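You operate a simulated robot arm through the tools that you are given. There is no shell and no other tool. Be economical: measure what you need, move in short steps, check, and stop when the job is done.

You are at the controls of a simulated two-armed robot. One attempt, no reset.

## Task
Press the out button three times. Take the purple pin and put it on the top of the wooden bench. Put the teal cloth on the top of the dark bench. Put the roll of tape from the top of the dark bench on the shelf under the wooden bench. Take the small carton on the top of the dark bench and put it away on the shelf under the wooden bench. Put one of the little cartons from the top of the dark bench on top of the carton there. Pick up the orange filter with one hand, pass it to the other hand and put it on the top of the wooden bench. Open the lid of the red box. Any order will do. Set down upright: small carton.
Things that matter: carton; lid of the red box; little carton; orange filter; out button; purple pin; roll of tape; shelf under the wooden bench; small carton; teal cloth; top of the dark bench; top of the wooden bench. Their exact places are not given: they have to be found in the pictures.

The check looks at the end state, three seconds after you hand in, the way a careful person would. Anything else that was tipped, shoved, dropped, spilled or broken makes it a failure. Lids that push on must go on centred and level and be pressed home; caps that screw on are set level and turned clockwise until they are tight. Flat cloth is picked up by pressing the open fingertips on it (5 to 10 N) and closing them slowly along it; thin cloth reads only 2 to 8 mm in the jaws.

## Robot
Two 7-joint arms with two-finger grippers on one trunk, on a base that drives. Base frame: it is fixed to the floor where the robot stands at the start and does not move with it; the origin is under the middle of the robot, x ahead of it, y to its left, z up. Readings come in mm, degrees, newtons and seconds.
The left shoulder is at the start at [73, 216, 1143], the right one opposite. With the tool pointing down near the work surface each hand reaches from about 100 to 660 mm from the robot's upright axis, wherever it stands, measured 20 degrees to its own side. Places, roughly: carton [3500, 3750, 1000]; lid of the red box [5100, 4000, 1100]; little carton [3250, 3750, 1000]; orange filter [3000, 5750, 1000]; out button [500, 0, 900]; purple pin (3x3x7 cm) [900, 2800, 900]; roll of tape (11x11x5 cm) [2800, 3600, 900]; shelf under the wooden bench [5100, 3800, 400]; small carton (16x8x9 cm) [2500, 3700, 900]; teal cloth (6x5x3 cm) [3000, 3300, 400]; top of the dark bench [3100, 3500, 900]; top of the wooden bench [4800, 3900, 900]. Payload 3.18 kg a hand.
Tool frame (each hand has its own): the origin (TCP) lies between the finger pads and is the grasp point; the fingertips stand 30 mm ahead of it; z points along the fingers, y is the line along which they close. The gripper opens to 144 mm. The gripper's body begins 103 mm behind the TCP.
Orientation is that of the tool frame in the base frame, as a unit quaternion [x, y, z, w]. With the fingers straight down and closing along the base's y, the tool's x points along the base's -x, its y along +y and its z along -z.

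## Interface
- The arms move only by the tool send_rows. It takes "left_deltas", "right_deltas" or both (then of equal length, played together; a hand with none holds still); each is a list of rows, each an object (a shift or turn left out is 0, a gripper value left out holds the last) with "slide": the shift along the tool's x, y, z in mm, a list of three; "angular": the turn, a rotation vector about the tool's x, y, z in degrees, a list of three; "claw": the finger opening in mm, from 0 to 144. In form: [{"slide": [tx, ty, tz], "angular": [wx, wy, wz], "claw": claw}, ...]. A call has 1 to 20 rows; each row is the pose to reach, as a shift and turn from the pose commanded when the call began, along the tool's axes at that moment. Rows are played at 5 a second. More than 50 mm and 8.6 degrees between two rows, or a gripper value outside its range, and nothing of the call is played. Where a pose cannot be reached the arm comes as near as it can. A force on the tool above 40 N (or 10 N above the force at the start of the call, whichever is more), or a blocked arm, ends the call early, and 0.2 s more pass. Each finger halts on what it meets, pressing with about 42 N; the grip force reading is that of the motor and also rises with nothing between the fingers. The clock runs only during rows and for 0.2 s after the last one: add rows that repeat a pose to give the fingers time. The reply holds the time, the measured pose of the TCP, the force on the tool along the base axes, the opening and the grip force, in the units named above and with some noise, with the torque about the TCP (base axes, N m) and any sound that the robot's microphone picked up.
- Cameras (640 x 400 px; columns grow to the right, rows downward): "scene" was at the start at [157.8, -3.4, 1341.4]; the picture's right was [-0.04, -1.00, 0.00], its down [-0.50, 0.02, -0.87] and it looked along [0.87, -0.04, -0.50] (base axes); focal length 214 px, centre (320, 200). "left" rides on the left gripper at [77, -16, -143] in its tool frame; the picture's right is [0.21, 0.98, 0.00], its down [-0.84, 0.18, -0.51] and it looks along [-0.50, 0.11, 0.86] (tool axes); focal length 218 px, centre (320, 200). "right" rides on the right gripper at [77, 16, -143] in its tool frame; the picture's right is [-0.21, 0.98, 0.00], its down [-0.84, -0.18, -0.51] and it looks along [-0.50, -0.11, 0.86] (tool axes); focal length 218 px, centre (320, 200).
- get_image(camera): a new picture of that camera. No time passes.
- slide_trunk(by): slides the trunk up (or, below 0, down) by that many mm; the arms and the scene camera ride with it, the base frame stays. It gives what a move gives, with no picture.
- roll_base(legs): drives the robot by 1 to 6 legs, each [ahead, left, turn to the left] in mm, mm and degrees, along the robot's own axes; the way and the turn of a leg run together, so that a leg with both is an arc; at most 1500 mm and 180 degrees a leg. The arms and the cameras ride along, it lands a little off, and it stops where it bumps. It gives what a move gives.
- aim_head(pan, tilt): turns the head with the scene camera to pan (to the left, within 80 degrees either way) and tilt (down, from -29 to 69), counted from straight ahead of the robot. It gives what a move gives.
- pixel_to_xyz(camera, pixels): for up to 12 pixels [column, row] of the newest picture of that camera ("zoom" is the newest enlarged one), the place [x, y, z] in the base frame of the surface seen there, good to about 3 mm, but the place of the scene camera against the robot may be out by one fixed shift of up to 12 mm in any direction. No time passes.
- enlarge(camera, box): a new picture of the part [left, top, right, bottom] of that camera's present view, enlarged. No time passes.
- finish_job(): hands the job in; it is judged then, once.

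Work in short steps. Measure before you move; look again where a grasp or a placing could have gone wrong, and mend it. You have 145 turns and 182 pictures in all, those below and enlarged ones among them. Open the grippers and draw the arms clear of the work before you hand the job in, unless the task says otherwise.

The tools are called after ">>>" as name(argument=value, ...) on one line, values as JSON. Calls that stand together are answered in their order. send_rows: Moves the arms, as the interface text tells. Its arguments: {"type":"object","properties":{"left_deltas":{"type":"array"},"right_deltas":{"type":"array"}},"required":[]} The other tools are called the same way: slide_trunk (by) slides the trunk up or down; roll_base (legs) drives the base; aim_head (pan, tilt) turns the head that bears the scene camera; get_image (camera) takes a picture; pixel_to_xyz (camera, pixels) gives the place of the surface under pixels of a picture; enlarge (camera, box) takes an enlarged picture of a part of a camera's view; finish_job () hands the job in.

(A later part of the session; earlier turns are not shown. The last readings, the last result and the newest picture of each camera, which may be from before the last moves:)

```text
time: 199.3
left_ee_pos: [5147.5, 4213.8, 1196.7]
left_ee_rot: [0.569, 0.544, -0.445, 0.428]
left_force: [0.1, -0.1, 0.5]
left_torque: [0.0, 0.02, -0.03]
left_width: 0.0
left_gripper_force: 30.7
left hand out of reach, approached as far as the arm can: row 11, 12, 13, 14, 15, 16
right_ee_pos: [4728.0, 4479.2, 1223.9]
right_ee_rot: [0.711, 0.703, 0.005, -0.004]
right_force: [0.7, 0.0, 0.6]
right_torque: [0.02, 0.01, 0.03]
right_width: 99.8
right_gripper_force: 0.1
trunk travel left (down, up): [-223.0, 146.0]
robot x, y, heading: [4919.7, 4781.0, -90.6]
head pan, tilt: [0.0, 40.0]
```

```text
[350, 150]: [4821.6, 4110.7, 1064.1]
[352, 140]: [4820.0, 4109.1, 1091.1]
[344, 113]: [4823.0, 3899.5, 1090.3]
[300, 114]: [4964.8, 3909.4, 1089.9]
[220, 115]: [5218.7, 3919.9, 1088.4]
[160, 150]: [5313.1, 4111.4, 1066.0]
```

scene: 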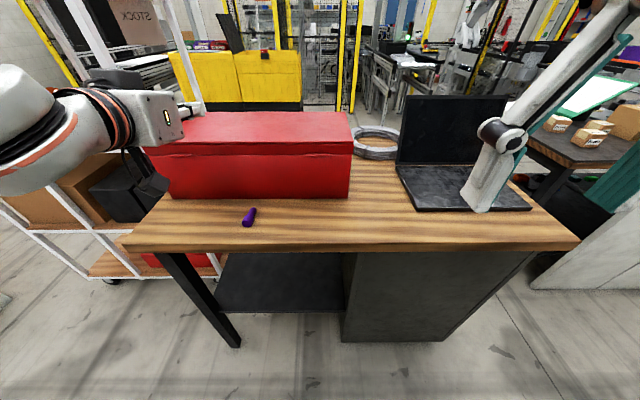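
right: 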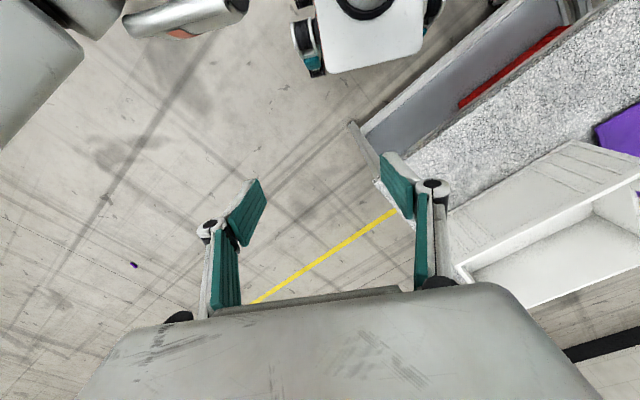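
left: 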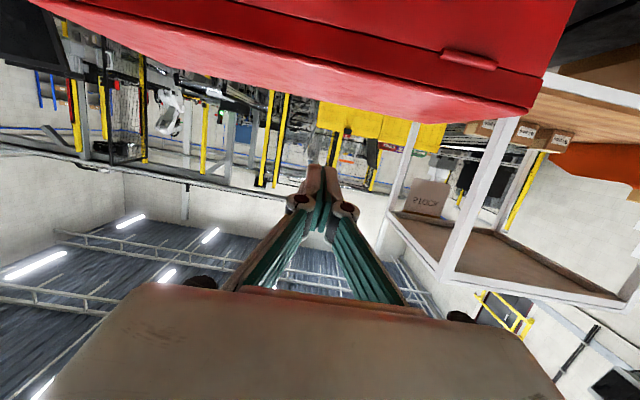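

Box spans x 4820–5360, tabs at x≈4905 and 5275. The left tab is close to the rack for my left elbow, so I use the right hand on the right tab: retract the left hand and bring the right one forward, pitching it horizontal.

>>> send_rows(left_deltas=[{"slide": [2, 0, -40]}, {"slide": [4, 0, -80], "angular": [0, 8, 0]}, {"slide": [6, 0, -120], "angular": [0, 16, 0]}, {"slide": [8, 0, -160], "angular": [0, 24, 0]}, {"slide": [9, 0, -204], "angular": [0, 32, 0]}, {"slide": [9, 0, -204], "angular": [0, 40, 0]}, {"slide": [9, 0, -204], "angular": [0, 48, 0]}, {"slide": [9, 0, -204], "angular": [0, 56, 0]}, {"slide": [9, 0, -204], "angular": [0, 64, 0]}, {"slide": [9, 0, -204], "angular": [0, 72, 0]}, {"slide": [9, 0, -204], "angular": [0, 76, 0]}, {"slide": [9, 0, -204], "angular": [0, 76, 0]}, {"slide": [9, 0, -204], "angular": [0, 76, 0]}, {"slide": [9, 0, -204], "angular": [0, 76, 0]}, {"slide": [9, 0, -204], "angular": [0, 76, 0]}, {"slide": [9, 0, -204], "angular": [0, 76, 0]}], right_deltas=[{"slide": [-30, 25, 10], "claw": 0}, {"slide": [-60, 50, 20]}, {"slide": [-92, 75, 30]}, {"slide": [-124, 100, 40], "angular": [0, -8, 0]}, {"slide": [-156, 126, 50], "angular": [0, -16, 0]}, {"slide": [-188, 152, 62], "angular": [0, -24, 0]}, {"slide": [-219, 177, 74], "angular": [0, -32, 0]}, {"slide": [-219, 177, 74], "angular": [0, -40, 0]}, {"slide": [-219, 177, 74], "angular": [0, -48, 0]}, {"slide": [-219, 177, 74], "angular": [0, -56, 0]}, {"slide": [-219, 177, 74], "angular": [0, -64, 0]}, {"slide": [-219, 177, 74], "angular": [0, -72, 0]}, {"slide": [-219, 177, 74], "angular": [0, -80, 0]}, {"slide": [-219, 177, 74], "angular": [0, -88, 0]}, {"slide": [-219, 177, 74], "angular": [0, -90, 0]}, {"slide": [-219, 177, 74], "angular": [0, -90, 0]}])

>>> get_image(camera="scene")

```text
time: 202.6
left_ee_pos: [5154.4, 4413.4, 1236.8]
left_ee_rot: [0.722, 0.692, 0.001, 0.002]
left_force: [-0.8, -1.2, 0.5]
left_torque: [0.02, 0.0, 0.01]
left_width: 0.0
left_gripper_force: 31.3
left hand out of reach, approached as far as the arm can: row 1, 2, 3
right_ee_pos: [4868.7, 4243.5, 1185.7]
right_ee_rot: [0.555, 0.447, -0.479, 0.513]
right_force: [1.0, 1.1, 0.7]
right_torque: [0.02, 0.0, -0.02]
right_width: 0.0
right_gripper_force: 29.7
trunk travel left (down, up): [-223.0, 146.0]
robot x, y, heading: [4917.0, 4780.1, -90.2]
head pan, tilt: [0.0, 40.0]
stopped in row 16 (right hand): the arm was blocked; the commanded pose is now the measured one
```

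```text
121 pictures are left
```

scene: 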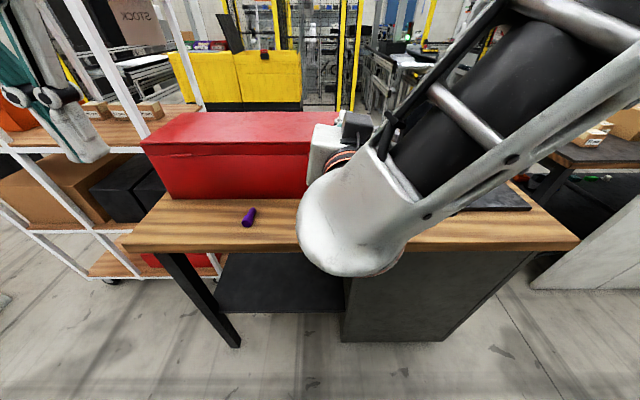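

The right hand points forward with slight roll and stopped as blocked in the last row. I check where the arm touches by measuring its surface.

>>> pixel_to_xyz(camera="scene", pixels=[[340, 260], [310, 220], [380, 270], [345, 170], [330, 145], [355, 125], [480, 190], [400, 200]])

>>> get_image(camera="right")

>>> get_image(camera="left")

```text
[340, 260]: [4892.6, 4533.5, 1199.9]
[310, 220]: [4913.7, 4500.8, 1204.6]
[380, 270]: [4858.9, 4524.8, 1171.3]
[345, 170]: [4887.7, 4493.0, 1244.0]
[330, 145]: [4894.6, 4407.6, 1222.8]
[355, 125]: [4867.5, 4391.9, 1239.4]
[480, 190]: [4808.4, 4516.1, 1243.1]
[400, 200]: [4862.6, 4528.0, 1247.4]
```

```text
120 pictures are left
```

right: 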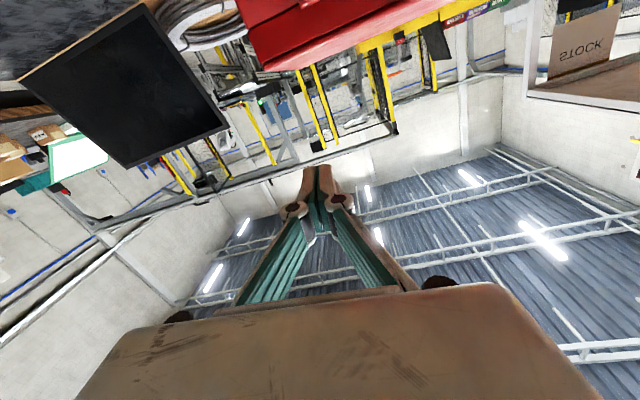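

```text
119 pictures are left
```

left: 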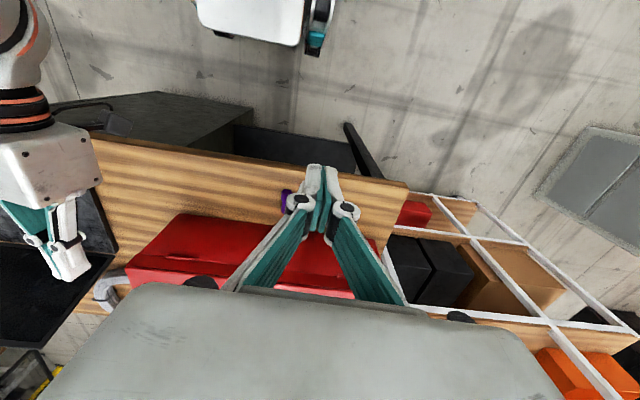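

No outside contact is visible; it was the arm's own limit and the orientation was reached. I now level the roll, go down to z≈1025 in front of the right tab, stopping with tips 18 mm short of the box.

>>> send_rows(right_deltas=[{"slide": [40, 5, 0], "angular": [0, 0, -4]}, {"slide": [80, 10, 15], "angular": [0, 0, -8]}, {"slide": [120, 14, 35], "angular": [0, 0, -8]}, {"slide": [150, 17, 60], "angular": [0, 0, -8]}, {"slide": [164, 18.5, 78], "angular": [0, 0, -8]}, {"slide": [164, 18.5, 78], "angular": [0, 0, -8]}])

>>> enlarge(camera="right", box=[220, 60, 440, 220])

>>> get_image(camera="left")

```text
time: 203.2
left_ee_pos: [5152.3, 4413.3, 1238.0]
left_ee_rot: [0.721, 0.692, 0.0, 0.002]
left_force: [0.0, -0.2, -0.4]
left_torque: [0.04, 0.0, 0.02]
left_width: 0.1
left_gripper_force: 31.4
right_ee_pos: [4842.6, 4219.2, 1188.6]
right_ee_rot: [0.597, 0.394, -0.466, 0.521]
right_force: [0.1, -1.2, 0.1]
right_torque: [-0.01, 0.0, 0.02]
right_width: 0.0
right_gripper_force: 30.5
trunk travel left (down, up): [-223.0, 146.0]
robot x, y, heading: [4918.3, 4783.2, -90.3]
head pan, tilt: [0.0, 40.0]
stopped in row 2 (right hand): the arm was blocked; the commanded pose is now the measured one
```

```text
2.50 times, centred on (330, 140) of right
```

zoom: 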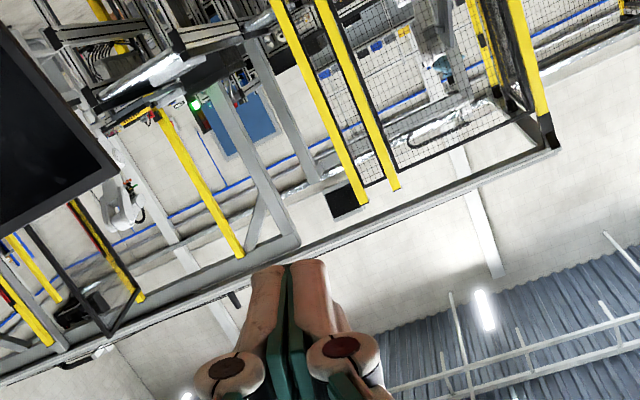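

```text
117 pictures are left
```

left: 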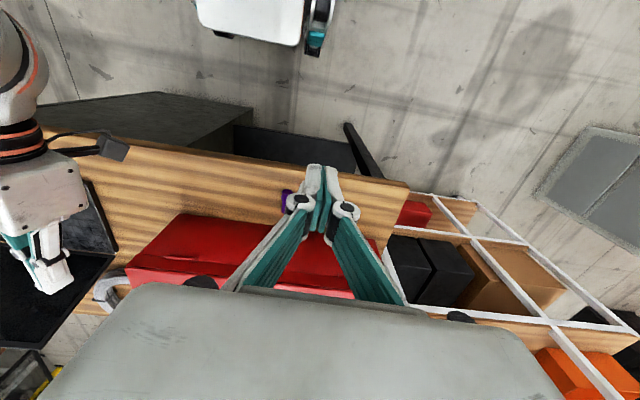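

The right arm is at its own limit across the body. Better: use the left hand straight ahead at the right tab with the base shifted right and back. First I fold the right hand back to pointing down.

>>> send_rows(right_deltas=[{"slide": [0, 0, -15]}, {"slide": [-5, -10, -40], "angular": [1.0, 7.5, -1.0]}, {"slide": [-10, -20, -70], "angular": [2.0, 15, -2.0]}, {"slide": [-15, -35, -100], "angular": [3.0, 22.5, -3.0]}, {"slide": [-20, -50, -130], "angular": [4.0, 30, -4.0]}, {"slide": [-25, -65, -160], "angular": [5, 38, -5]}, {"slide": [-30, -80, -190], "angular": [6, 46, -6]}, {"slide": [-30, -90, -200], "angular": [7.1, 54, -7.1]}, {"slide": [-30, -100, -210], "angular": [8.2, 62, -8.2]}, {"slide": [-30, -100, -210], "angular": [9.2, 70, -9.2]}, {"slide": [-30, -100, -210], "angular": [10.3, 78, -10.3]}, {"slide": [-30, -100, -210], "angular": [11.3, 86, -11.3]}, {"slide": [-30, -100, -210], "angular": [11.8, 89.4, -11.8]}, {"slide": [-30, -100, -210], "angular": [11.8, 89.4, -11.8]}])

```text
time: 206.2
left_ee_pos: [5154.5, 4413.6, 1238.6]
left_ee_rot: [0.722, 0.692, 0.0, 0.002]
left_force: [0.1, -0.1, 1.3]
left_torque: [0.01, -0.02, 0.0]
left_width: 0.3
left_gripper_force: 30.3
right_ee_pos: [4773.3, 4442.1, 1197.4]
right_ee_rot: [0.756, 0.655, 0.005, -0.01]
right_force: [0.6, -0.1, -0.3]
right_torque: [0.0, -0.03, -0.03]
right_width: 0.0
right_gripper_force: 30.6
trunk travel left (down, up): [-223.0, 146.0]
robot x, y, heading: [4918.9, 4778.7, -90.6]
head pan, tilt: [0.0, 40.0]
```

Right hand is folded. There is ample room behind (desk front near y≈5600). I shift the base right 230 mm and back 90 mm.

>>> roll_base(legs=[[-90, 0, 0.4], [0, -232, 0]])

>>> get_image(camera="scene")

```text
time: 209.5
left_ee_pos: [4928.4, 4506.4, 1238.7]
left_ee_rot: [0.717, 0.697, 0.001, 0.002]
left_force: [-0.3, 0.0, 0.7]
left_torque: [-0.01, -0.04, 0.0]
left_width: 0.0
left_gripper_force: 31.0
right_ee_pos: [4546.5, 4530.2, 1196.2]
right_ee_rot: [0.752, 0.659, 0.004, -0.009]
right_force: [-0.5, 0.2, 0.4]
right_torque: [-0.04, -0.02, 0.0]
right_width: 0.0
right_gripper_force: 30.2
trunk travel left (down, up): [-223.0, 146.0]
robot x, y, heading: [4689.7, 4875.3, -90.0]
head pan, tilt: [0.0, 40.0]
```

```text
116 pictures are left
```

scene: 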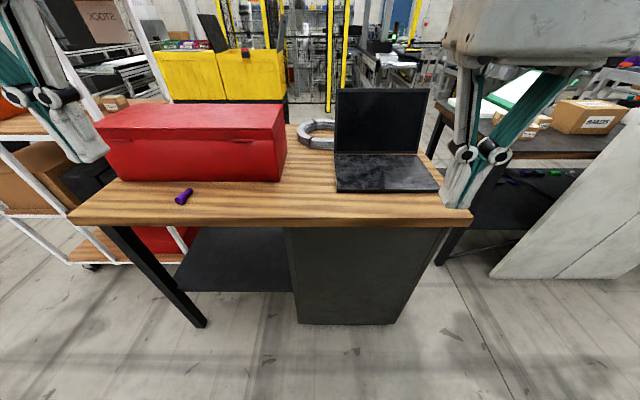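

I bring the left hand ahead and pitch it horizontal, then lower it to z≈1030 in front of the right tab (tips about 60 mm short).

>>> send_rows(left_deltas=[{"slide": [-44, -2, 5]}, {"slide": [-88, -4, 10]}, {"slide": [-132, -6, 15]}, {"slide": [-175, -8, 20], "angular": [0, -8, 0]}, {"slide": [-218, -10, 25], "angular": [0, -16, 0]}, {"slide": [-260, -12, 30], "angular": [0, -24, 0]}, {"slide": [-300, -15, 30], "angular": [0, -32, 0]}, {"slide": [-300, -15, 30], "angular": [0, -40, 0]}, {"slide": [-300, -15, 30], "angular": [0, -48, 0]}, {"slide": [-300, -15, 30], "angular": [0, -56, 0]}, {"slide": [-300, -15, 30], "angular": [0, -64, 0]}, {"slide": [-300, -15, 40], "angular": [0, -72, 0]}, {"slide": [-300, -15, 60], "angular": [0, -80, 0]}, {"slide": [-300, -15, 80], "angular": [0, -88, 0]}, {"slide": [-300, -15, 100], "angular": [0, -90, 0]}, {"slide": [-300, -15, 130], "angular": [0, -90, 0]}, {"slide": [-300, -15, 165], "angular": [0, -90, 0]}, {"slide": [-300, -15, 195], "angular": [0, -90, 0]}, {"slide": [-300, -15, 208], "angular": [0, -90, 0]}, {"slide": [-300, -15, 208], "angular": [0, -90, 0]}])

>>> enlarge(camera="scene", box=[130, 80, 370, 230])

>>> get_image(camera="left")

```text
time: 213.5
left_ee_pos: [4809.7, 4240.9, 1175.9]
left_ee_rot: [0.437, 0.567, -0.511, 0.476]
left_force: [0.7, 1.0, -0.7]
left_torque: [-0.03, 0.0, -0.03]
left_width: 0.2
left_gripper_force: 30.4
left hand out of reach, approached as far as the arm can: row 3, 13, 14, 15, 16, 17, 18, 19, 20
right_ee_pos: [4548.1, 4530.1, 1195.5]
right_ee_rot: [0.751, 0.66, 0.004, -0.009]
right_force: [0.2, 0.1, -0.3]
right_torque: [-0.04, 0.01, 0.01]
right_width: 0.0
right_gripper_force: 30.7
trunk travel left (down, up): [-223.0, 146.0]
robot x, y, heading: [4690.8, 4870.5, -89.9]
head pan, tilt: [0.0, 40.0]
stopped in row 20 (left hand): the arm was blocked; the commanded pose is now the measured one
```

```text
2.67 times, centred on (250, 155) of scene
```

zoom: 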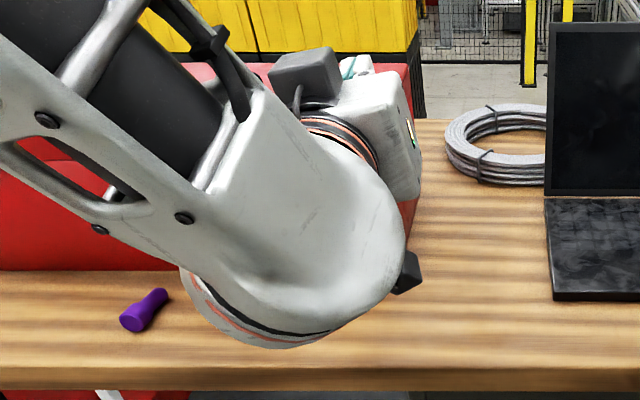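

```text
114 pictures are left
```

left: 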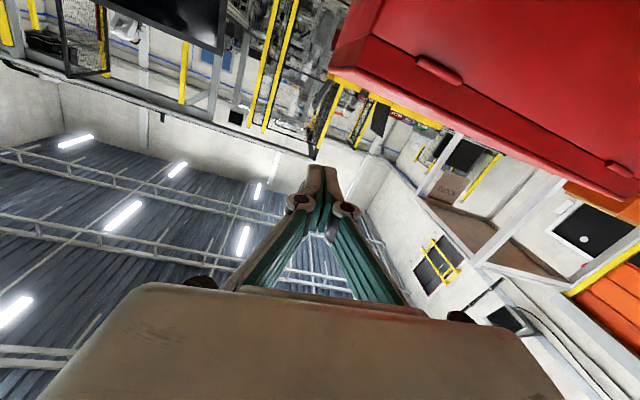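

A fully horizontal hand is beyond the wrist's range here; a 60° pitch is enough, since the sloped finger face can wedge up under the tab. I set that pitch at (4905,4200,1150).

>>> send_rows(left_deltas=[{"slide": [2, 19, 10], "angular": [0.6, 5.8, 2.1]}, {"slide": [4, 38, 20], "angular": [1.1, 11.6, 4.3]}, {"slide": [6, 56, 30], "angular": [1.7, 17.3, 6.4]}, {"slide": [8, 75, 40], "angular": [2.2, 23.1, 8.6]}, {"slide": [9.5, 94, 50], "angular": [2.8, 28.9, 10.7]}, {"slide": [9.5, 94, 50], "angular": [2.8, 28.9, 10.7]}, {"slide": [9.5, 94, 50], "angular": [2.8, 28.9, 10.7]}])

>>> enlarge(camera="scene", box=[130, 80, 370, 230])

```text
time: 215.1
left_ee_pos: [4901.5, 4202.1, 1149.4]
left_ee_rot: [0.616, 0.609, -0.353, 0.354]
left_force: [0.5, 0.4, -0.8]
left_torque: [0.01, -0.01, -0.01]
left_width: 0.0
left_gripper_force: 30.3
right_ee_pos: [4547.2, 4530.6, 1195.6]
right_ee_rot: [0.751, 0.66, 0.003, -0.009]
right_force: [-0.9, 0.2, 0.2]
right_torque: [0.0, -0.03, -0.01]
right_width: 0.1
right_gripper_force: 30.7
trunk travel left (down, up): [-223.0, 146.0]
robot x, y, heading: [4689.5, 4872.3, -90.0]
head pan, tilt: [0.0, 40.0]
```

```text
2.67 times, centred on (250, 155) of scene
```

zoom: 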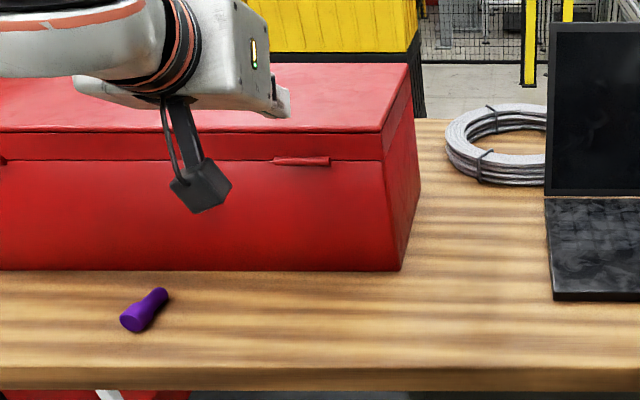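

The 60° pitch is reached. I lower to (4905,4175,1038), the tip corner just below the tab and about 25 mm in front of the box.

>>> send_rows(left_deltas=[{"slide": [30, 1, 15]}, {"slide": [60, 2, 40]}, {"slide": [83, 3.5, 65]}, {"slide": [83, 3.5, 79]}, {"slide": [83, 3.5, 79]}])

>>> enlarge(camera="scene", box=[160, 90, 320, 190])

>>> enlarge(camera="left", box=[220, 60, 440, 220])

```text
time: 216.3
left_ee_pos: [4905.6, 4174.0, 1035.9]
left_ee_rot: [0.615, 0.61, -0.353, 0.354]
left_force: [0.1, -0.3, -0.1]
left_torque: [0.0, 0.01, 0.01]
left_width: 0.0
left_gripper_force: 30.5
right_ee_pos: [4547.8, 4529.7, 1197.9]
right_ee_rot: [0.751, 0.66, 0.003, -0.01]
right_force: [1.1, -0.1, 0.1]
right_torque: [0.01, 0.02, 0.0]
right_width: 0.0
right_gripper_force: 31.0
trunk travel left (down, up): [-223.0, 146.0]
robot x, y, heading: [4689.1, 4867.1, -90.2]
head pan, tilt: [0.0, 40.0]
```

```text
4.00 times, centred on (240, 140) of scene
```

zoom: 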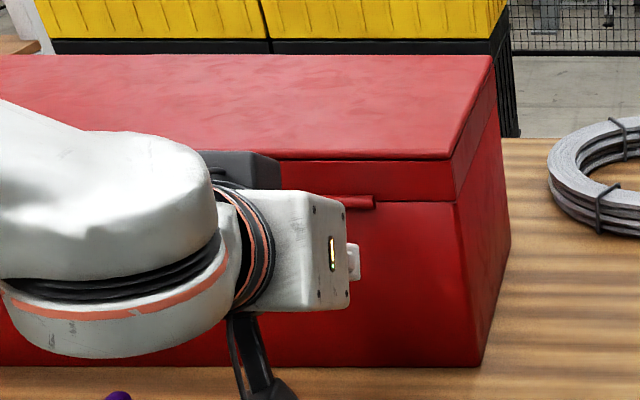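

```text
2.50 times, centred on (330, 140) of left
```

zoom: 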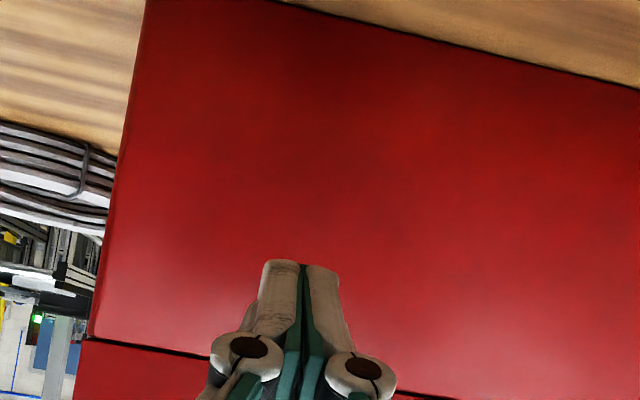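

Now forward 25 mm to the box front and up, wedging under the tab, watching the force.

>>> send_rows(left_deltas=[{"slide": [-7.5, 0, 13]}, {"slide": [-12.5, 0, 21.7]}, {"slide": [-16.8, 0, 19.2]}, {"slide": [-21.2, 0, 16.7]}, {"slide": [-25.5, 0, 14.2]}, {"slide": [-29.8, 0, 11.7]}, {"slide": [-34.1, 0, 9.2]}, {"slide": [-38.5, 0, 6.7]}, {"slide": [-38.5, 0, 6.7]}])

>>> enlarge(camera="scene", box=[160, 90, 320, 190])

>>> enlarge(camera="left", box=[220, 60, 440, 220])

```text
time: 218.3
left_ee_pos: [4904.6, 4148.4, 1067.4]
left_ee_rot: [0.615, 0.61, -0.353, 0.355]
left_force: [0.2, -0.5, -0.3]
left_torque: [0.0, -0.01, 0.04]
left_width: 0.1
left_gripper_force: 30.7
right_ee_pos: [4547.8, 4531.8, 1197.9]
right_ee_rot: [0.752, 0.659, 0.004, -0.01]
right_force: [0.3, -0.1, -0.4]
right_torque: [0.02, 0.01, -0.01]
right_width: 0.0
right_gripper_force: 30.8
trunk travel left (down, up): [-223.0, 146.0]
robot x, y, heading: [4685.1, 4868.7, -89.8]
head pan, tilt: [0.0, 40.0]
```

```text
4.00 times, centred on (240, 140) of scene
```

zoom: 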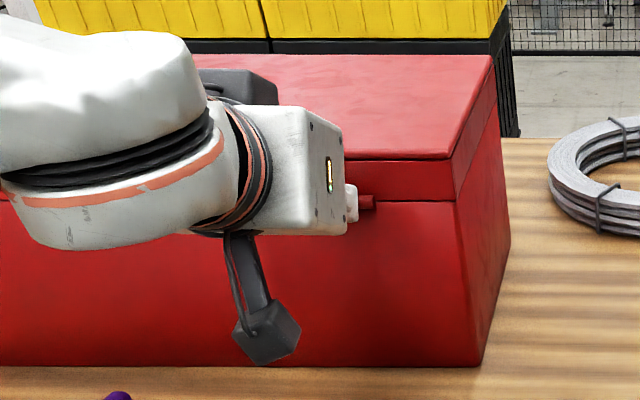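

```text
2.50 times, centred on (330, 140) of left
```

zoom: 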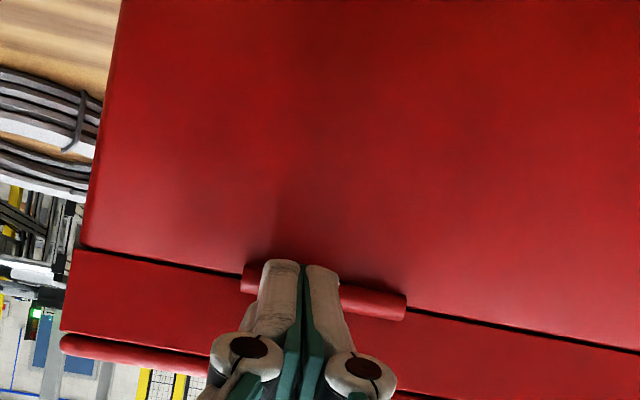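

No contact: the tip passed just in front of the tab. I go down 32 mm and forward in small steps to touch the box front lightly.

>>> send_rows(left_deltas=[{"slide": [14, 0, 8]}, {"slide": [27.7, 0, 16]}, {"slide": [26.7, 0, 17.7]}, {"slide": [25.7, 0, 19.5]}, {"slide": [25.2, 0, 20.3]}, {"slide": [25.2, 0, 20.3]}])

```text
time: 219.7
left_ee_pos: [4906.2, 4143.5, 1035.8]
left_ee_rot: [0.615, 0.61, -0.353, 0.355]
left_force: [0.7, -0.3, 0.5]
left_torque: [0.01, -0.01, 0.0]
left_width: 0.0
left_gripper_force: 30.2
right_ee_pos: [4546.8, 4530.4, 1196.4]
right_ee_rot: [0.751, 0.66, 0.004, -0.008]
right_force: [0.2, 0.8, 0.4]
right_torque: [-0.02, 0.04, 0.01]
right_width: 0.0
right_gripper_force: 30.8
trunk travel left (down, up): [-223.0, 146.0]
robot x, y, heading: [4689.3, 4872.4, -90.0]
head pan, tilt: [0.0, 40.0]
```

Still no touch; 5 mm more.

>>> send_rows(left_deltas=[{"slide": [-0.75, 0, 1.3]}, {"slide": [-1.5, 0, 2.6]}, {"slide": [-2.5, 0, 4.3]}, {"slide": [-2.5, 0, 4.3]}])

>>> enlarge(camera="left", box=[260, 100, 400, 220])

```text
time: 220.7
left_ee_pos: [4904.7, 4139.6, 1035.5]
left_ee_rot: [0.615, 0.61, -0.352, 0.354]
left_force: [-1.0, 5.5, 0.0]
left_torque: [0.02, 0.0, -0.02]
left_width: 0.0
left_gripper_force: 30.7
right_ee_pos: [4546.6, 4530.6, 1197.5]
right_ee_rot: [0.751, 0.66, 0.004, -0.01]
right_force: [0.5, -0.4, 0.1]
right_torque: [0.01, 0.0, -0.01]
right_width: 0.0
right_gripper_force: 30.8
trunk travel left (down, up): [-223.0, 146.0]
robot x, y, heading: [4688.7, 4873.6, -89.9]
head pan, tilt: [0.0, 40.0]
```

```text
3.33 times, centred on (330, 160) of left
```

zoom: 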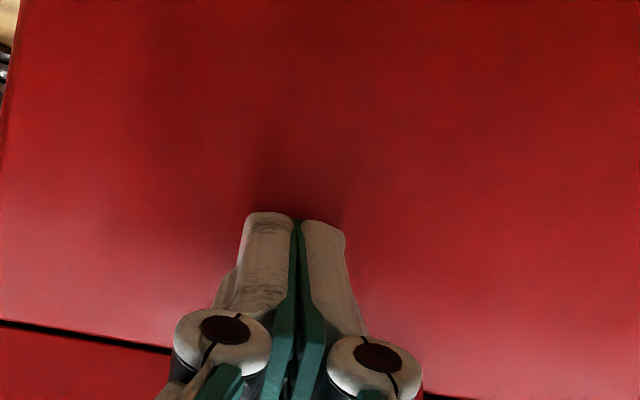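

Touching the box with 5 N. Now I slide up 40 mm along the front to lift the tab.

>>> send_rows(left_deltas=[{"slide": [-4.3, 0, -2.5]}, {"slide": [-8.7, 0, -5]}, {"slide": [-13, 0, -7.5]}, {"slide": [-17.3, 0, -10]}, {"slide": [-21.6, 0, -12.5]}, {"slide": [-26, 0, -15]}, {"slide": [-30.3, 0, -17.5]}, {"slide": [-34.6, 0, -20]}, {"slide": [-34.6, 0, -20]}])

>>> enlarge(camera="left", box=[220, 60, 440, 220])

>>> enlarge(camera="scene", box=[130, 80, 330, 200])

```text
time: 222.3
left_ee_pos: [4906.4, 4143.7, 1062.4]
left_ee_rot: [0.617, 0.612, -0.348, 0.351]
left_force: [0.1, 0.3, 0.2]
left_torque: [0.02, -0.01, -0.01]
left_width: 0.0
left_gripper_force: 30.8
right_ee_pos: [4547.0, 4533.4, 1199.2]
right_ee_rot: [0.751, 0.66, 0.003, -0.007]
right_force: [0.0, 0.0, -0.2]
right_torque: [-0.09, -0.02, 0.0]
right_width: 0.0
right_gripper_force: 30.3
trunk travel left (down, up): [-223.0, 146.0]
robot x, y, heading: [4689.8, 4872.1, -89.6]
head pan, tilt: [0.0, 40.0]
stopped in row 7 (left hand): the force on the tool passed its limit at 41 N (the readings are from after the stop); the commanded pose is now the measured one
```

```text
2.50 times, centred on (330, 140) of left
```

zoom: 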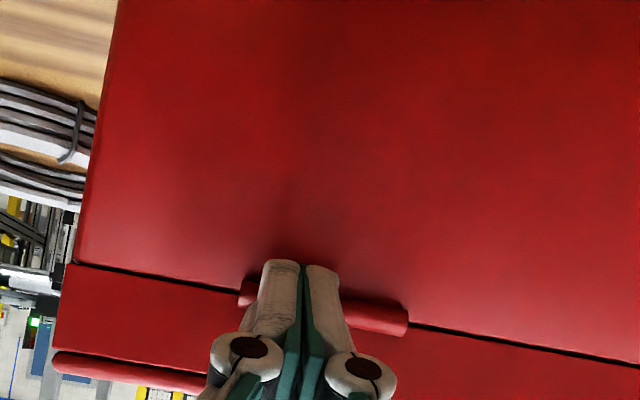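

```text
3.20 times, centred on (230, 140) of scene
```

zoom: 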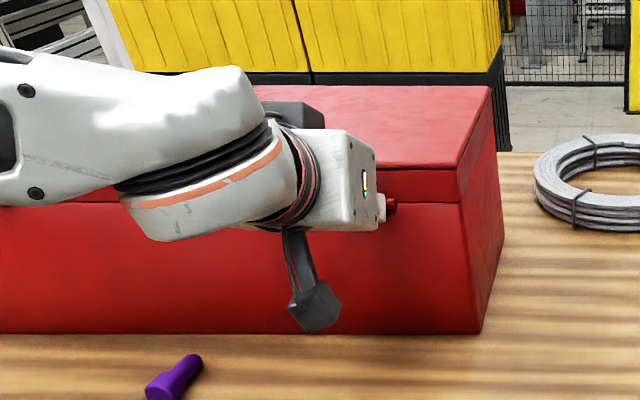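

The tip slipped off at 41 N without opening. The tab is 65 mm wide, so I will pinch it by its two ends instead (axis parallel to the hinge). I back off, open to 100 mm and pitch nearer to horizontal.

>>> send_rows(left_deltas=[{"slide": [12, 0, -20], "claw": 40}, {"slide": [29, 0, -36], "claw": 70}, {"slide": [29, 0, -36], "angular": [0, -4, 0], "claw": 100}, {"slide": [29, 0, -36], "angular": [0, -8, 0]}, {"slide": [29, 0, -36], "angular": [0, -12, 0]}, {"slide": [29, 0, -36], "angular": [0, -16, 0]}, {"slide": [29, 0, -36], "angular": [0, -16, 0]}])

>>> enlarge(camera="left", box=[180, 40, 460, 220])

```text
time: 223.9
left_ee_pos: [4884.8, 4177.7, 1092.4]
left_ee_rot: [0.583, 0.582, -0.395, 0.406]
left_force: [-1.4, 0.8, 0.3]
left_torque: [0.05, -0.05, 0.1]
left_width: 99.8
left_gripper_force: 0.2
left hand out of reach, approached as far as the arm can: row 4, 5, 6, 7
right_ee_pos: [4545.0, 4530.3, 1196.0]
right_ee_rot: [0.751, 0.66, 0.005, -0.008]
right_force: [-1.3, -0.2, 0.7]
right_torque: [0.0, -0.05, 0.02]
right_width: 0.2
right_gripper_force: 31.2
trunk travel left (down, up): [-223.0, 146.0]
robot x, y, heading: [4687.6, 4869.7, -89.9]
head pan, tilt: [0.0, 40.0]
```

```text
2.22 times, centred on (320, 130) of left
```

zoom: 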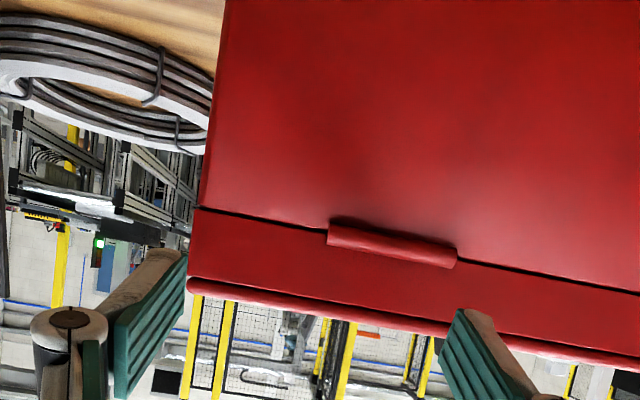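

The wrist can't pitch further at this height; relative to the shoulder, higher is easier. I raise the hand and then lower the trunk by 180 mm.

>>> send_rows(left_deltas=[{"slide": [-20, 4, -40]}, {"slide": [-55, 8, -60]}, {"slide": [-95, 12, -75]}, {"slide": [-130, 16, -80]}, {"slide": [-152, 20, -80]}, {"slide": [-152, 20, -80]}])

>>> slide_trunk(by=-180)

```text
time: 225.3
left_ee_pos: [4903.1, 4196.3, 1261.1]
left_ee_rot: [0.583, 0.583, -0.395, 0.405]
left_force: [-0.2, 0.3, 0.8]
left_torque: [-0.01, 0.0, -0.01]
left_width: 99.9
left_gripper_force: 0.0
right_ee_pos: [4546.6, 4530.1, 1197.3]
right_ee_rot: [0.752, 0.66, 0.004, -0.009]
right_force: [-0.4, -0.4, 0.1]
right_torque: [-0.02, 0.02, -0.02]
right_width: 0.0
right_gripper_force: 30.9
trunk travel left (down, up): [-223.0, 146.0]
robot x, y, heading: [4688.5, 4875.5, -89.9]
head pan, tilt: [0.0, 40.0]
```

```text
time: 226.3
left_ee_pos: [4903.6, 4181.2, 1146.8]
left_ee_rot: [0.592, 0.59, -0.383, 0.394]
left_force: [0.0, -1.3, -1.3]
left_torque: [-0.04, 0.03, 0.0]
left_width: 99.8
left_gripper_force: 0.0
right_ee_pos: [4547.2, 4511.8, 1094.8]
right_ee_rot: [0.753, 0.657, 0.02, -0.023]
right_force: [-3.6, -7.1, -4.2]
right_torque: [0.79, -0.46, 0.1]
right_width: 0.2
right_gripper_force: 30.6
trunk travel left (down, up): [-135.0, 234.0]
robot x, y, heading: [4688.4, 4869.6, -89.7]
head pan, tilt: [0.0, 40.0]
stopped: the force on the tool passed its limit at 94 N (the readings are from after the stop); the commanded pose is now the measured one
```

The right tool met 94 N while the trunk lowered. I look at what it touched.

>>> get_image(camera="scene")

>>> get_image(camera="right")

>>> aim_head(pan=-40, tilt=55)

>>> get_image(camera="scene")

```text
104 pictures are left
```

scene: 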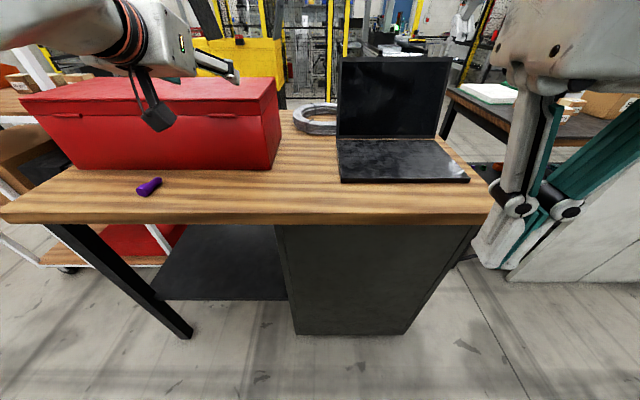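

```text
103 pictures are left
```

right: 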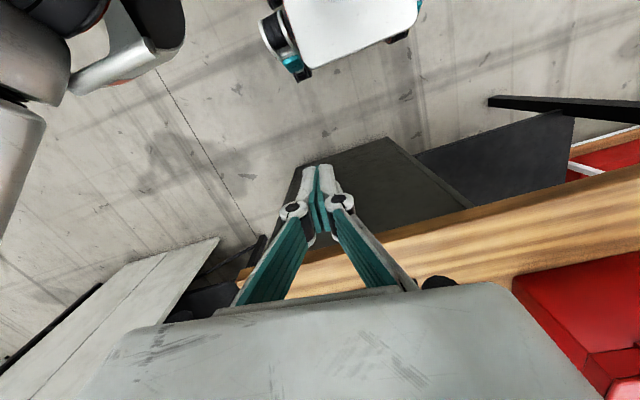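

```text
time: 227.4
left_ee_pos: [4904.4, 4188.2, 1155.8]
left_ee_rot: [0.589, 0.588, -0.386, 0.397]
left_force: [0.5, -0.2, -0.9]
left_torque: [0.0, -0.01, 0.0]
left_width: 99.8
left_gripper_force: 0.2
right_ee_pos: [4547.1, 4518.7, 1099.3]
right_ee_rot: [0.753, 0.658, 0.015, -0.019]
right_force: [0.6, 0.2, 0.0]
right_torque: [0.01, -0.04, 0.01]
right_width: 0.0
right_gripper_force: 30.7
trunk travel left (down, up): [-135.0, 234.0]
robot x, y, heading: [4688.0, 4870.8, -89.9]
head pan, tilt: [-40.0, 55.0]
```

```text
102 pictures are left
```

scene: 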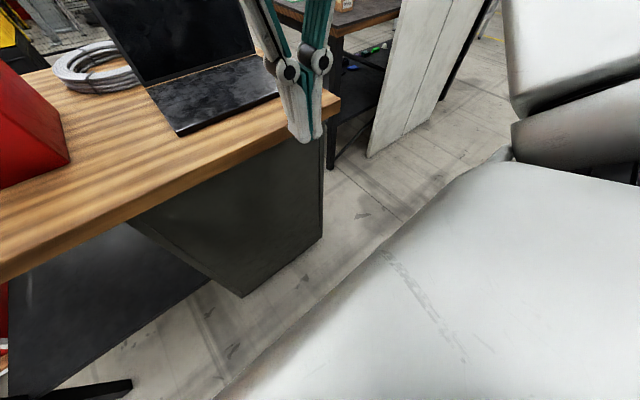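

Nothing is near the hand; it was an inertial jolt from the trunk. I lower the trunk a bit more in small moves.

>>> slide_trunk(by=-40)

>>> slide_trunk(by=-40)

>>> aim_head(pan=10, tilt=35)

```text
time: 227.9
left_ee_pos: [4905.3, 4178.5, 1118.5]
left_ee_rot: [0.594, 0.594, -0.378, 0.389]
left_force: [-0.8, -0.2, -0.5]
left_torque: [-0.02, 0.01, 0.02]
left_width: 99.8
left_gripper_force: 0.1
right_ee_pos: [4547.5, 4505.8, 1071.5]
right_ee_rot: [0.755, 0.654, 0.026, -0.028]
right_force: [-6.2, -11.4, -7.8]
right_torque: [1.27, -0.63, -0.07]
right_width: 0.2
right_gripper_force: 31.1
trunk travel left (down, up): [-116.0, 253.0]
robot x, y, heading: [4689.0, 4870.3, -89.9]
head pan, tilt: [-40.0, 55.0]
stopped: the force on the tool passed its limit at 53 N (the readings are from after the stop); the commanded pose is now the measured one
```

```text
time: 228.3
left_ee_pos: [4903.7, 4177.0, 1111.1]
left_ee_rot: [0.595, 0.594, -0.377, 0.388]
left_force: [0.3, -0.6, -0.1]
left_torque: [-0.09, 0.01, -0.01]
left_width: 99.9
left_gripper_force: 0.0
right_ee_pos: [4545.8, 4502.2, 1063.4]
right_ee_rot: [0.756, 0.653, 0.028, -0.03]
right_force: [-1.5, -5.6, -10.5]
right_torque: [0.18, 0.26, -0.12]
right_width: 0.0
right_gripper_force: 31.0
trunk travel left (down, up): [-111.0, 259.0]
robot x, y, heading: [4692.3, 4876.4, -89.8]
head pan, tilt: [-40.0, 55.0]
stopped: the force on the tool passed its limit at 49 N (the readings are from after the stop); the commanded pose is now the measured one
```

```text
time: 229.5
left_ee_pos: [4902.6, 4181.5, 1117.5]
left_ee_rot: [0.594, 0.592, -0.381, 0.39]
left_force: [0.1, 0.0, 0.5]
left_torque: [0.0, -0.01, -0.01]
left_width: 100.2
left_gripper_force: 0.1
right_ee_pos: [4546.2, 4503.8, 1066.6]
right_ee_rot: [0.761, 0.647, 0.028, -0.027]
right_force: [-15.4, -91.7, -13.8]
right_torque: [14.14, -1.93, -2.52]
right_width: 0.0
right_gripper_force: 30.9
trunk travel left (down, up): [-111.0, 259.0]
robot x, y, heading: [4689.0, 4872.8, -89.9]
head pan, tilt: [10.0, 35.0]
```

The right wrist is pressed from behind (−92 N in y), probably its camera against my own arm or torso. I move the right hand forward and up to free it.

>>> send_rows(right_deltas=[{"slide": [-15, 0, -10]}, {"slide": [-35, 0, -30]}, {"slide": [-60, 0, -60]}, {"slide": [-80, 0, -100]}, {"slide": [-80, 0, -130]}, {"slide": [-80, 0, -130]}])

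>>> get_image(camera="left")

>>> get_image(camera="scene")

```text
time: 230.9
left_ee_pos: [4903.4, 4182.0, 1116.9]
left_ee_rot: [0.594, 0.593, -0.379, 0.39]
left_force: [0.4, -0.4, 0.3]
left_torque: [-0.01, -0.01, 0.05]
left_width: 99.9
left_gripper_force: 0.0
right_ee_pos: [4532.9, 4419.0, 1191.6]
right_ee_rot: [0.757, 0.652, 0.026, -0.027]
right_force: [-0.4, 0.5, -0.6]
right_torque: [0.0, -0.01, 0.02]
right_width: 0.0
right_gripper_force: 30.4
trunk travel left (down, up): [-111.0, 259.0]
robot x, y, heading: [4691.1, 4872.4, -89.8]
head pan, tilt: [10.0, 35.0]
```

```text
101 pictures are left
```

left: 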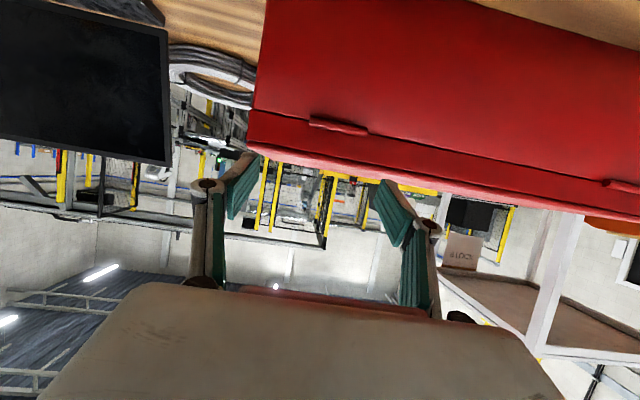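

```text
100 pictures are left
```

scene: 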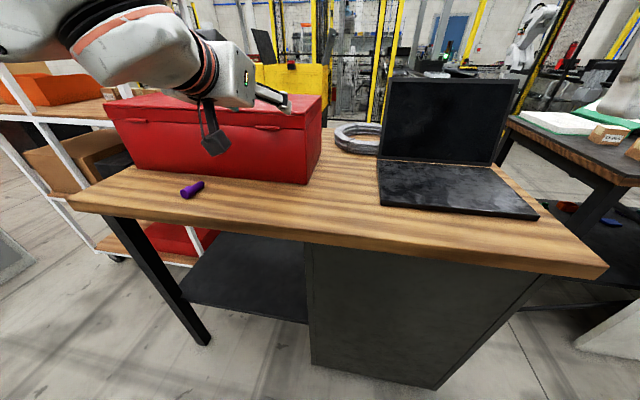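

Freed. With the trunk 112 mm lower, I try pitching 10° more while lowering to z≈1053 in front of the tab.

>>> send_rows(left_deltas=[{"slide": [15, 0, 5], "angular": [0, -4, 0]}, {"slide": [35, 2, 15], "angular": [0, -8, 0]}, {"slide": [55, 2, 30], "angular": [0, -10, 0]}, {"slide": [55, 2, 32], "angular": [0, -10, 0]}, {"slide": [55, 2, 32], "angular": [0, -10, 0]}])

>>> enlarge(camera="left", box=[180, 40, 460, 220])

```text
time: 232.1
left_ee_pos: [4914.8, 4185.6, 1078.5]
left_ee_rot: [0.56, 0.559, -0.427, 0.438]
left_force: [1.0, -0.8, -0.4]
left_torque: [0.02, 0.0, 0.01]
left_width: 99.8
left_gripper_force: 0.0
left hand out of reach, approached as far as the arm can: row 3, 4, 5
right_ee_pos: [4533.7, 4417.8, 1193.6]
right_ee_rot: [0.757, 0.652, 0.026, -0.027]
right_force: [0.2, -0.8, -0.4]
right_torque: [0.03, 0.02, -0.01]
right_width: 0.0
right_gripper_force: 30.6
trunk travel left (down, up): [-111.0, 259.0]
robot x, y, heading: [4690.9, 4872.8, -89.9]
head pan, tilt: [10.0, 35.0]
```

```text
2.22 times, centred on (320, 130) of left
```

zoom: 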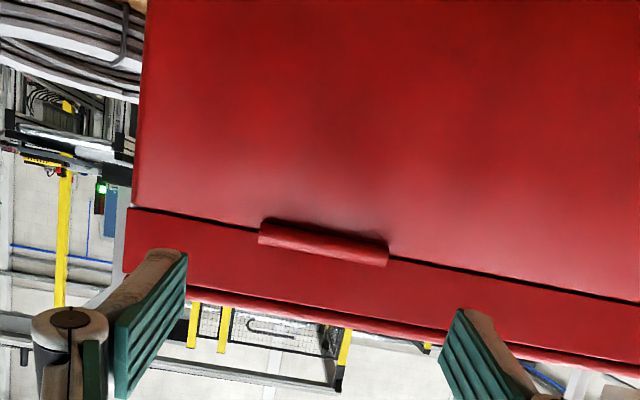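

Pitch is now 75° at z=1078. I lower the trunk 26 mm further so the hand comes level with the tab.

>>> slide_trunk(by=-26)

>>> enlarge(camera="left", box=[180, 40, 460, 220])

```text
time: 232.8
left_ee_pos: [4917.2, 4169.4, 1010.7]
left_ee_rot: [0.578, 0.574, -0.406, 0.415]
left_force: [-0.6, 0.5, 1.2]
left_torque: [0.06, 0.02, -0.01]
left_width: 100.1
left_gripper_force: 0.1
right_ee_pos: [4533.2, 4422.3, 1167.8]
right_ee_rot: [0.757, 0.653, 0.024, -0.024]
right_force: [-0.2, 0.7, 2.6]
right_torque: [-0.12, -0.02, 0.0]
right_width: 0.0
right_gripper_force: 31.2
trunk travel left (down, up): [-85.0, 285.0]
robot x, y, heading: [4690.6, 4873.5, -89.8]
head pan, tilt: [10.0, 35.0]
```

```text
2.22 times, centred on (320, 130) of left
```

zoom: 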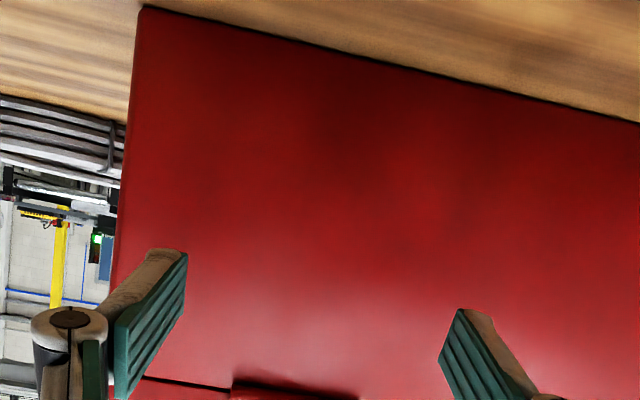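

The hand is now at z=1011 with 71° pitch. I raise it 44 mm and centre x on the tab (4905).

>>> send_rows(left_deltas=[{"slide": [-15, -6, -5]}, {"slide": [-30, -12, -10]}, {"slide": [-41, -12, -14.5]}, {"slide": [-41, -12, -14.5]}, {"slide": [-41, -12, -14.5]}])

>>> enlarge(camera="left", box=[180, 40, 460, 220])

```text
time: 234.0
left_ee_pos: [4904.2, 4165.8, 1049.0]
left_ee_rot: [0.578, 0.576, -0.404, 0.414]
left_force: [-0.3, -1.1, -0.3]
left_torque: [0.03, 0.03, 0.01]
left_width: 99.9
left_gripper_force: 0.2
right_ee_pos: [4534.2, 4419.3, 1165.1]
right_ee_rot: [0.757, 0.652, 0.026, -0.027]
right_force: [0.5, 0.5, -0.5]
right_torque: [0.03, 0.04, -0.03]
right_width: 0.0
right_gripper_force: 30.8
trunk travel left (down, up): [-85.0, 285.0]
robot x, y, heading: [4690.0, 4869.7, -89.9]
head pan, tilt: [10.0, 35.0]
```

```text
2.22 times, centred on (320, 130) of left
```

zoom: 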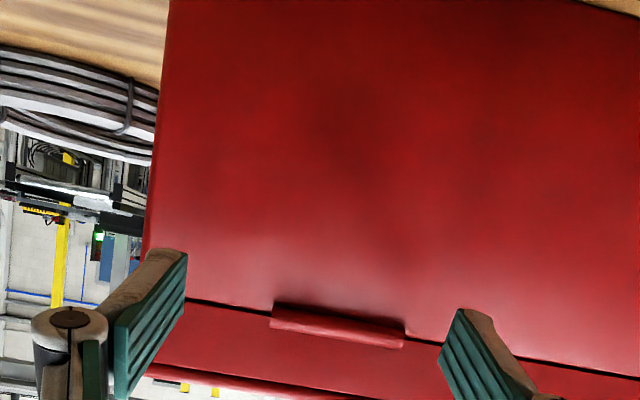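

Reached without limits; the tab lies between the fingers. I advance about 24 mm until the tips touch lightly and then close.

>>> send_rows(left_deltas=[{"slide": [-8.9, 0, 7.5], "claw": 90}, {"slide": [-12.3, 0, 16.9]}, {"slide": [-12.9, 0, 18.8]}, {"slide": [-13.6, 0, 20.7]}, {"slide": [-14.2, 0, 22.6]}, {"slide": [-14.2, 0, 22.6]}])

>>> enlarge(camera="left", box=[180, 40, 460, 220])

```text
time: 235.4
left_ee_pos: [4904.5, 4140.6, 1056.0]
left_ee_rot: [0.579, 0.575, -0.405, 0.413]
left_force: [-0.5, -0.3, -0.3]
left_torque: [0.02, -0.01, 0.05]
left_width: 89.8
left_gripper_force: 0.2
right_ee_pos: [4532.9, 4419.2, 1164.9]
right_ee_rot: [0.757, 0.652, 0.026, -0.027]
right_force: [1.0, 0.0, 0.4]
right_torque: [0.01, -0.02, 0.0]
right_width: 0.0
right_gripper_force: 31.2
trunk travel left (down, up): [-85.0, 285.0]
robot x, y, heading: [4692.0, 4869.5, -89.9]
head pan, tilt: [10.0, 35.0]
```

```text
2.22 times, centred on (320, 130) of left
```

zoom: 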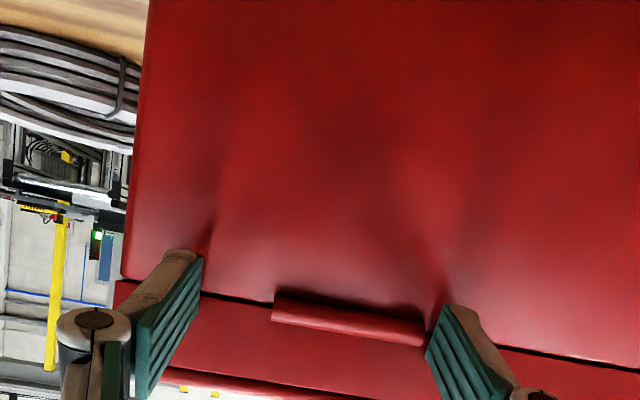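

The tab sits to the right of the finger centre by ~12 mm (scene camera shift). I shift +12 mm in x and advance 3 mm more.

>>> send_rows(left_deltas=[{"slide": [0, 6, 0]}, {"slide": [0, 12, 0]}, {"slide": [-0.6, 12, 1.9]}, {"slide": [-1.0, 12, 3]}, {"slide": [-1.0, 12, 3]}])

>>> enlarge(camera="left", box=[180, 40, 460, 220])

```text
time: 236.6
left_ee_pos: [4916.7, 4137.6, 1055.8]
left_ee_rot: [0.578, 0.577, -0.402, 0.414]
left_force: [-0.3, 10.8, -2.6]
left_torque: [0.09, -0.07, -0.55]
left_width: 91.8
left_gripper_force: 1.1
right_ee_pos: [4534.1, 4420.5, 1165.2]
right_ee_rot: [0.757, 0.652, 0.025, -0.026]
right_force: [0.9, -0.8, 0.2]
right_torque: [-0.04, 0.01, -0.01]
right_width: 0.0
right_gripper_force: 30.5
trunk travel left (down, up): [-85.0, 285.0]
robot x, y, heading: [4690.3, 4873.0, -89.9]
head pan, tilt: [10.0, 35.0]
```

```text
2.22 times, centred on (320, 130) of left
```

zoom: 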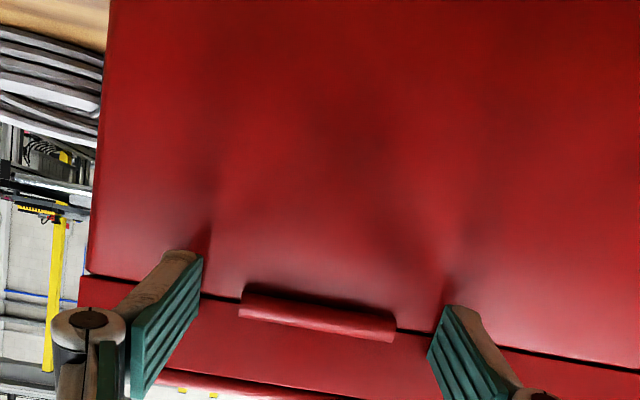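

Centred now, tips touching the box with 11 N beside the tab. I close on the tab's ends.

>>> send_rows(left_deltas=[{"claw": 75}, {"claw": 65}, {"claw": 50}, {"claw": 40}, {"claw": 40}])

>>> enlarge(camera="left", box=[180, 40, 460, 220])

```text
time: 237.8
left_ee_pos: [4915.2, 4142.0, 1061.0]
left_ee_rot: [0.577, 0.574, -0.405, 0.416]
left_force: [-5.0, 35.7, 3.2]
left_torque: [-0.19, 0.27, -0.67]
left_width: 39.2
left_gripper_force: 0.1
right_ee_pos: [4532.7, 4423.9, 1166.9]
right_ee_rot: [0.757, 0.652, 0.025, -0.025]
right_force: [0.4, 0.3, -0.5]
right_torque: [-0.02, 0.01, -0.01]
right_width: 0.0
right_gripper_force: 30.3
trunk travel left (down, up): [-85.0, 285.0]
robot x, y, heading: [4689.1, 4870.3, -89.9]
head pan, tilt: [10.0, 35.0]
```

```text
2.22 times, centred on (320, 130) of left
```

zoom: 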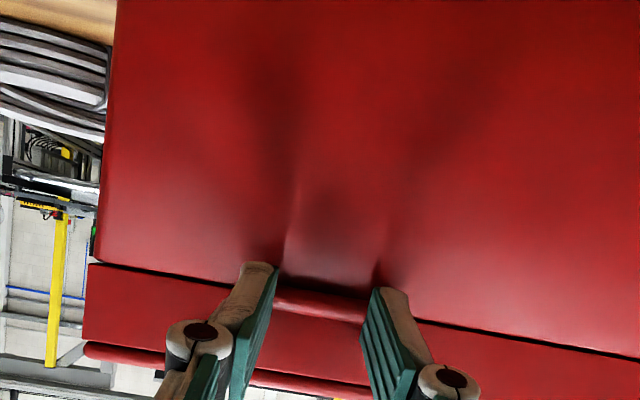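

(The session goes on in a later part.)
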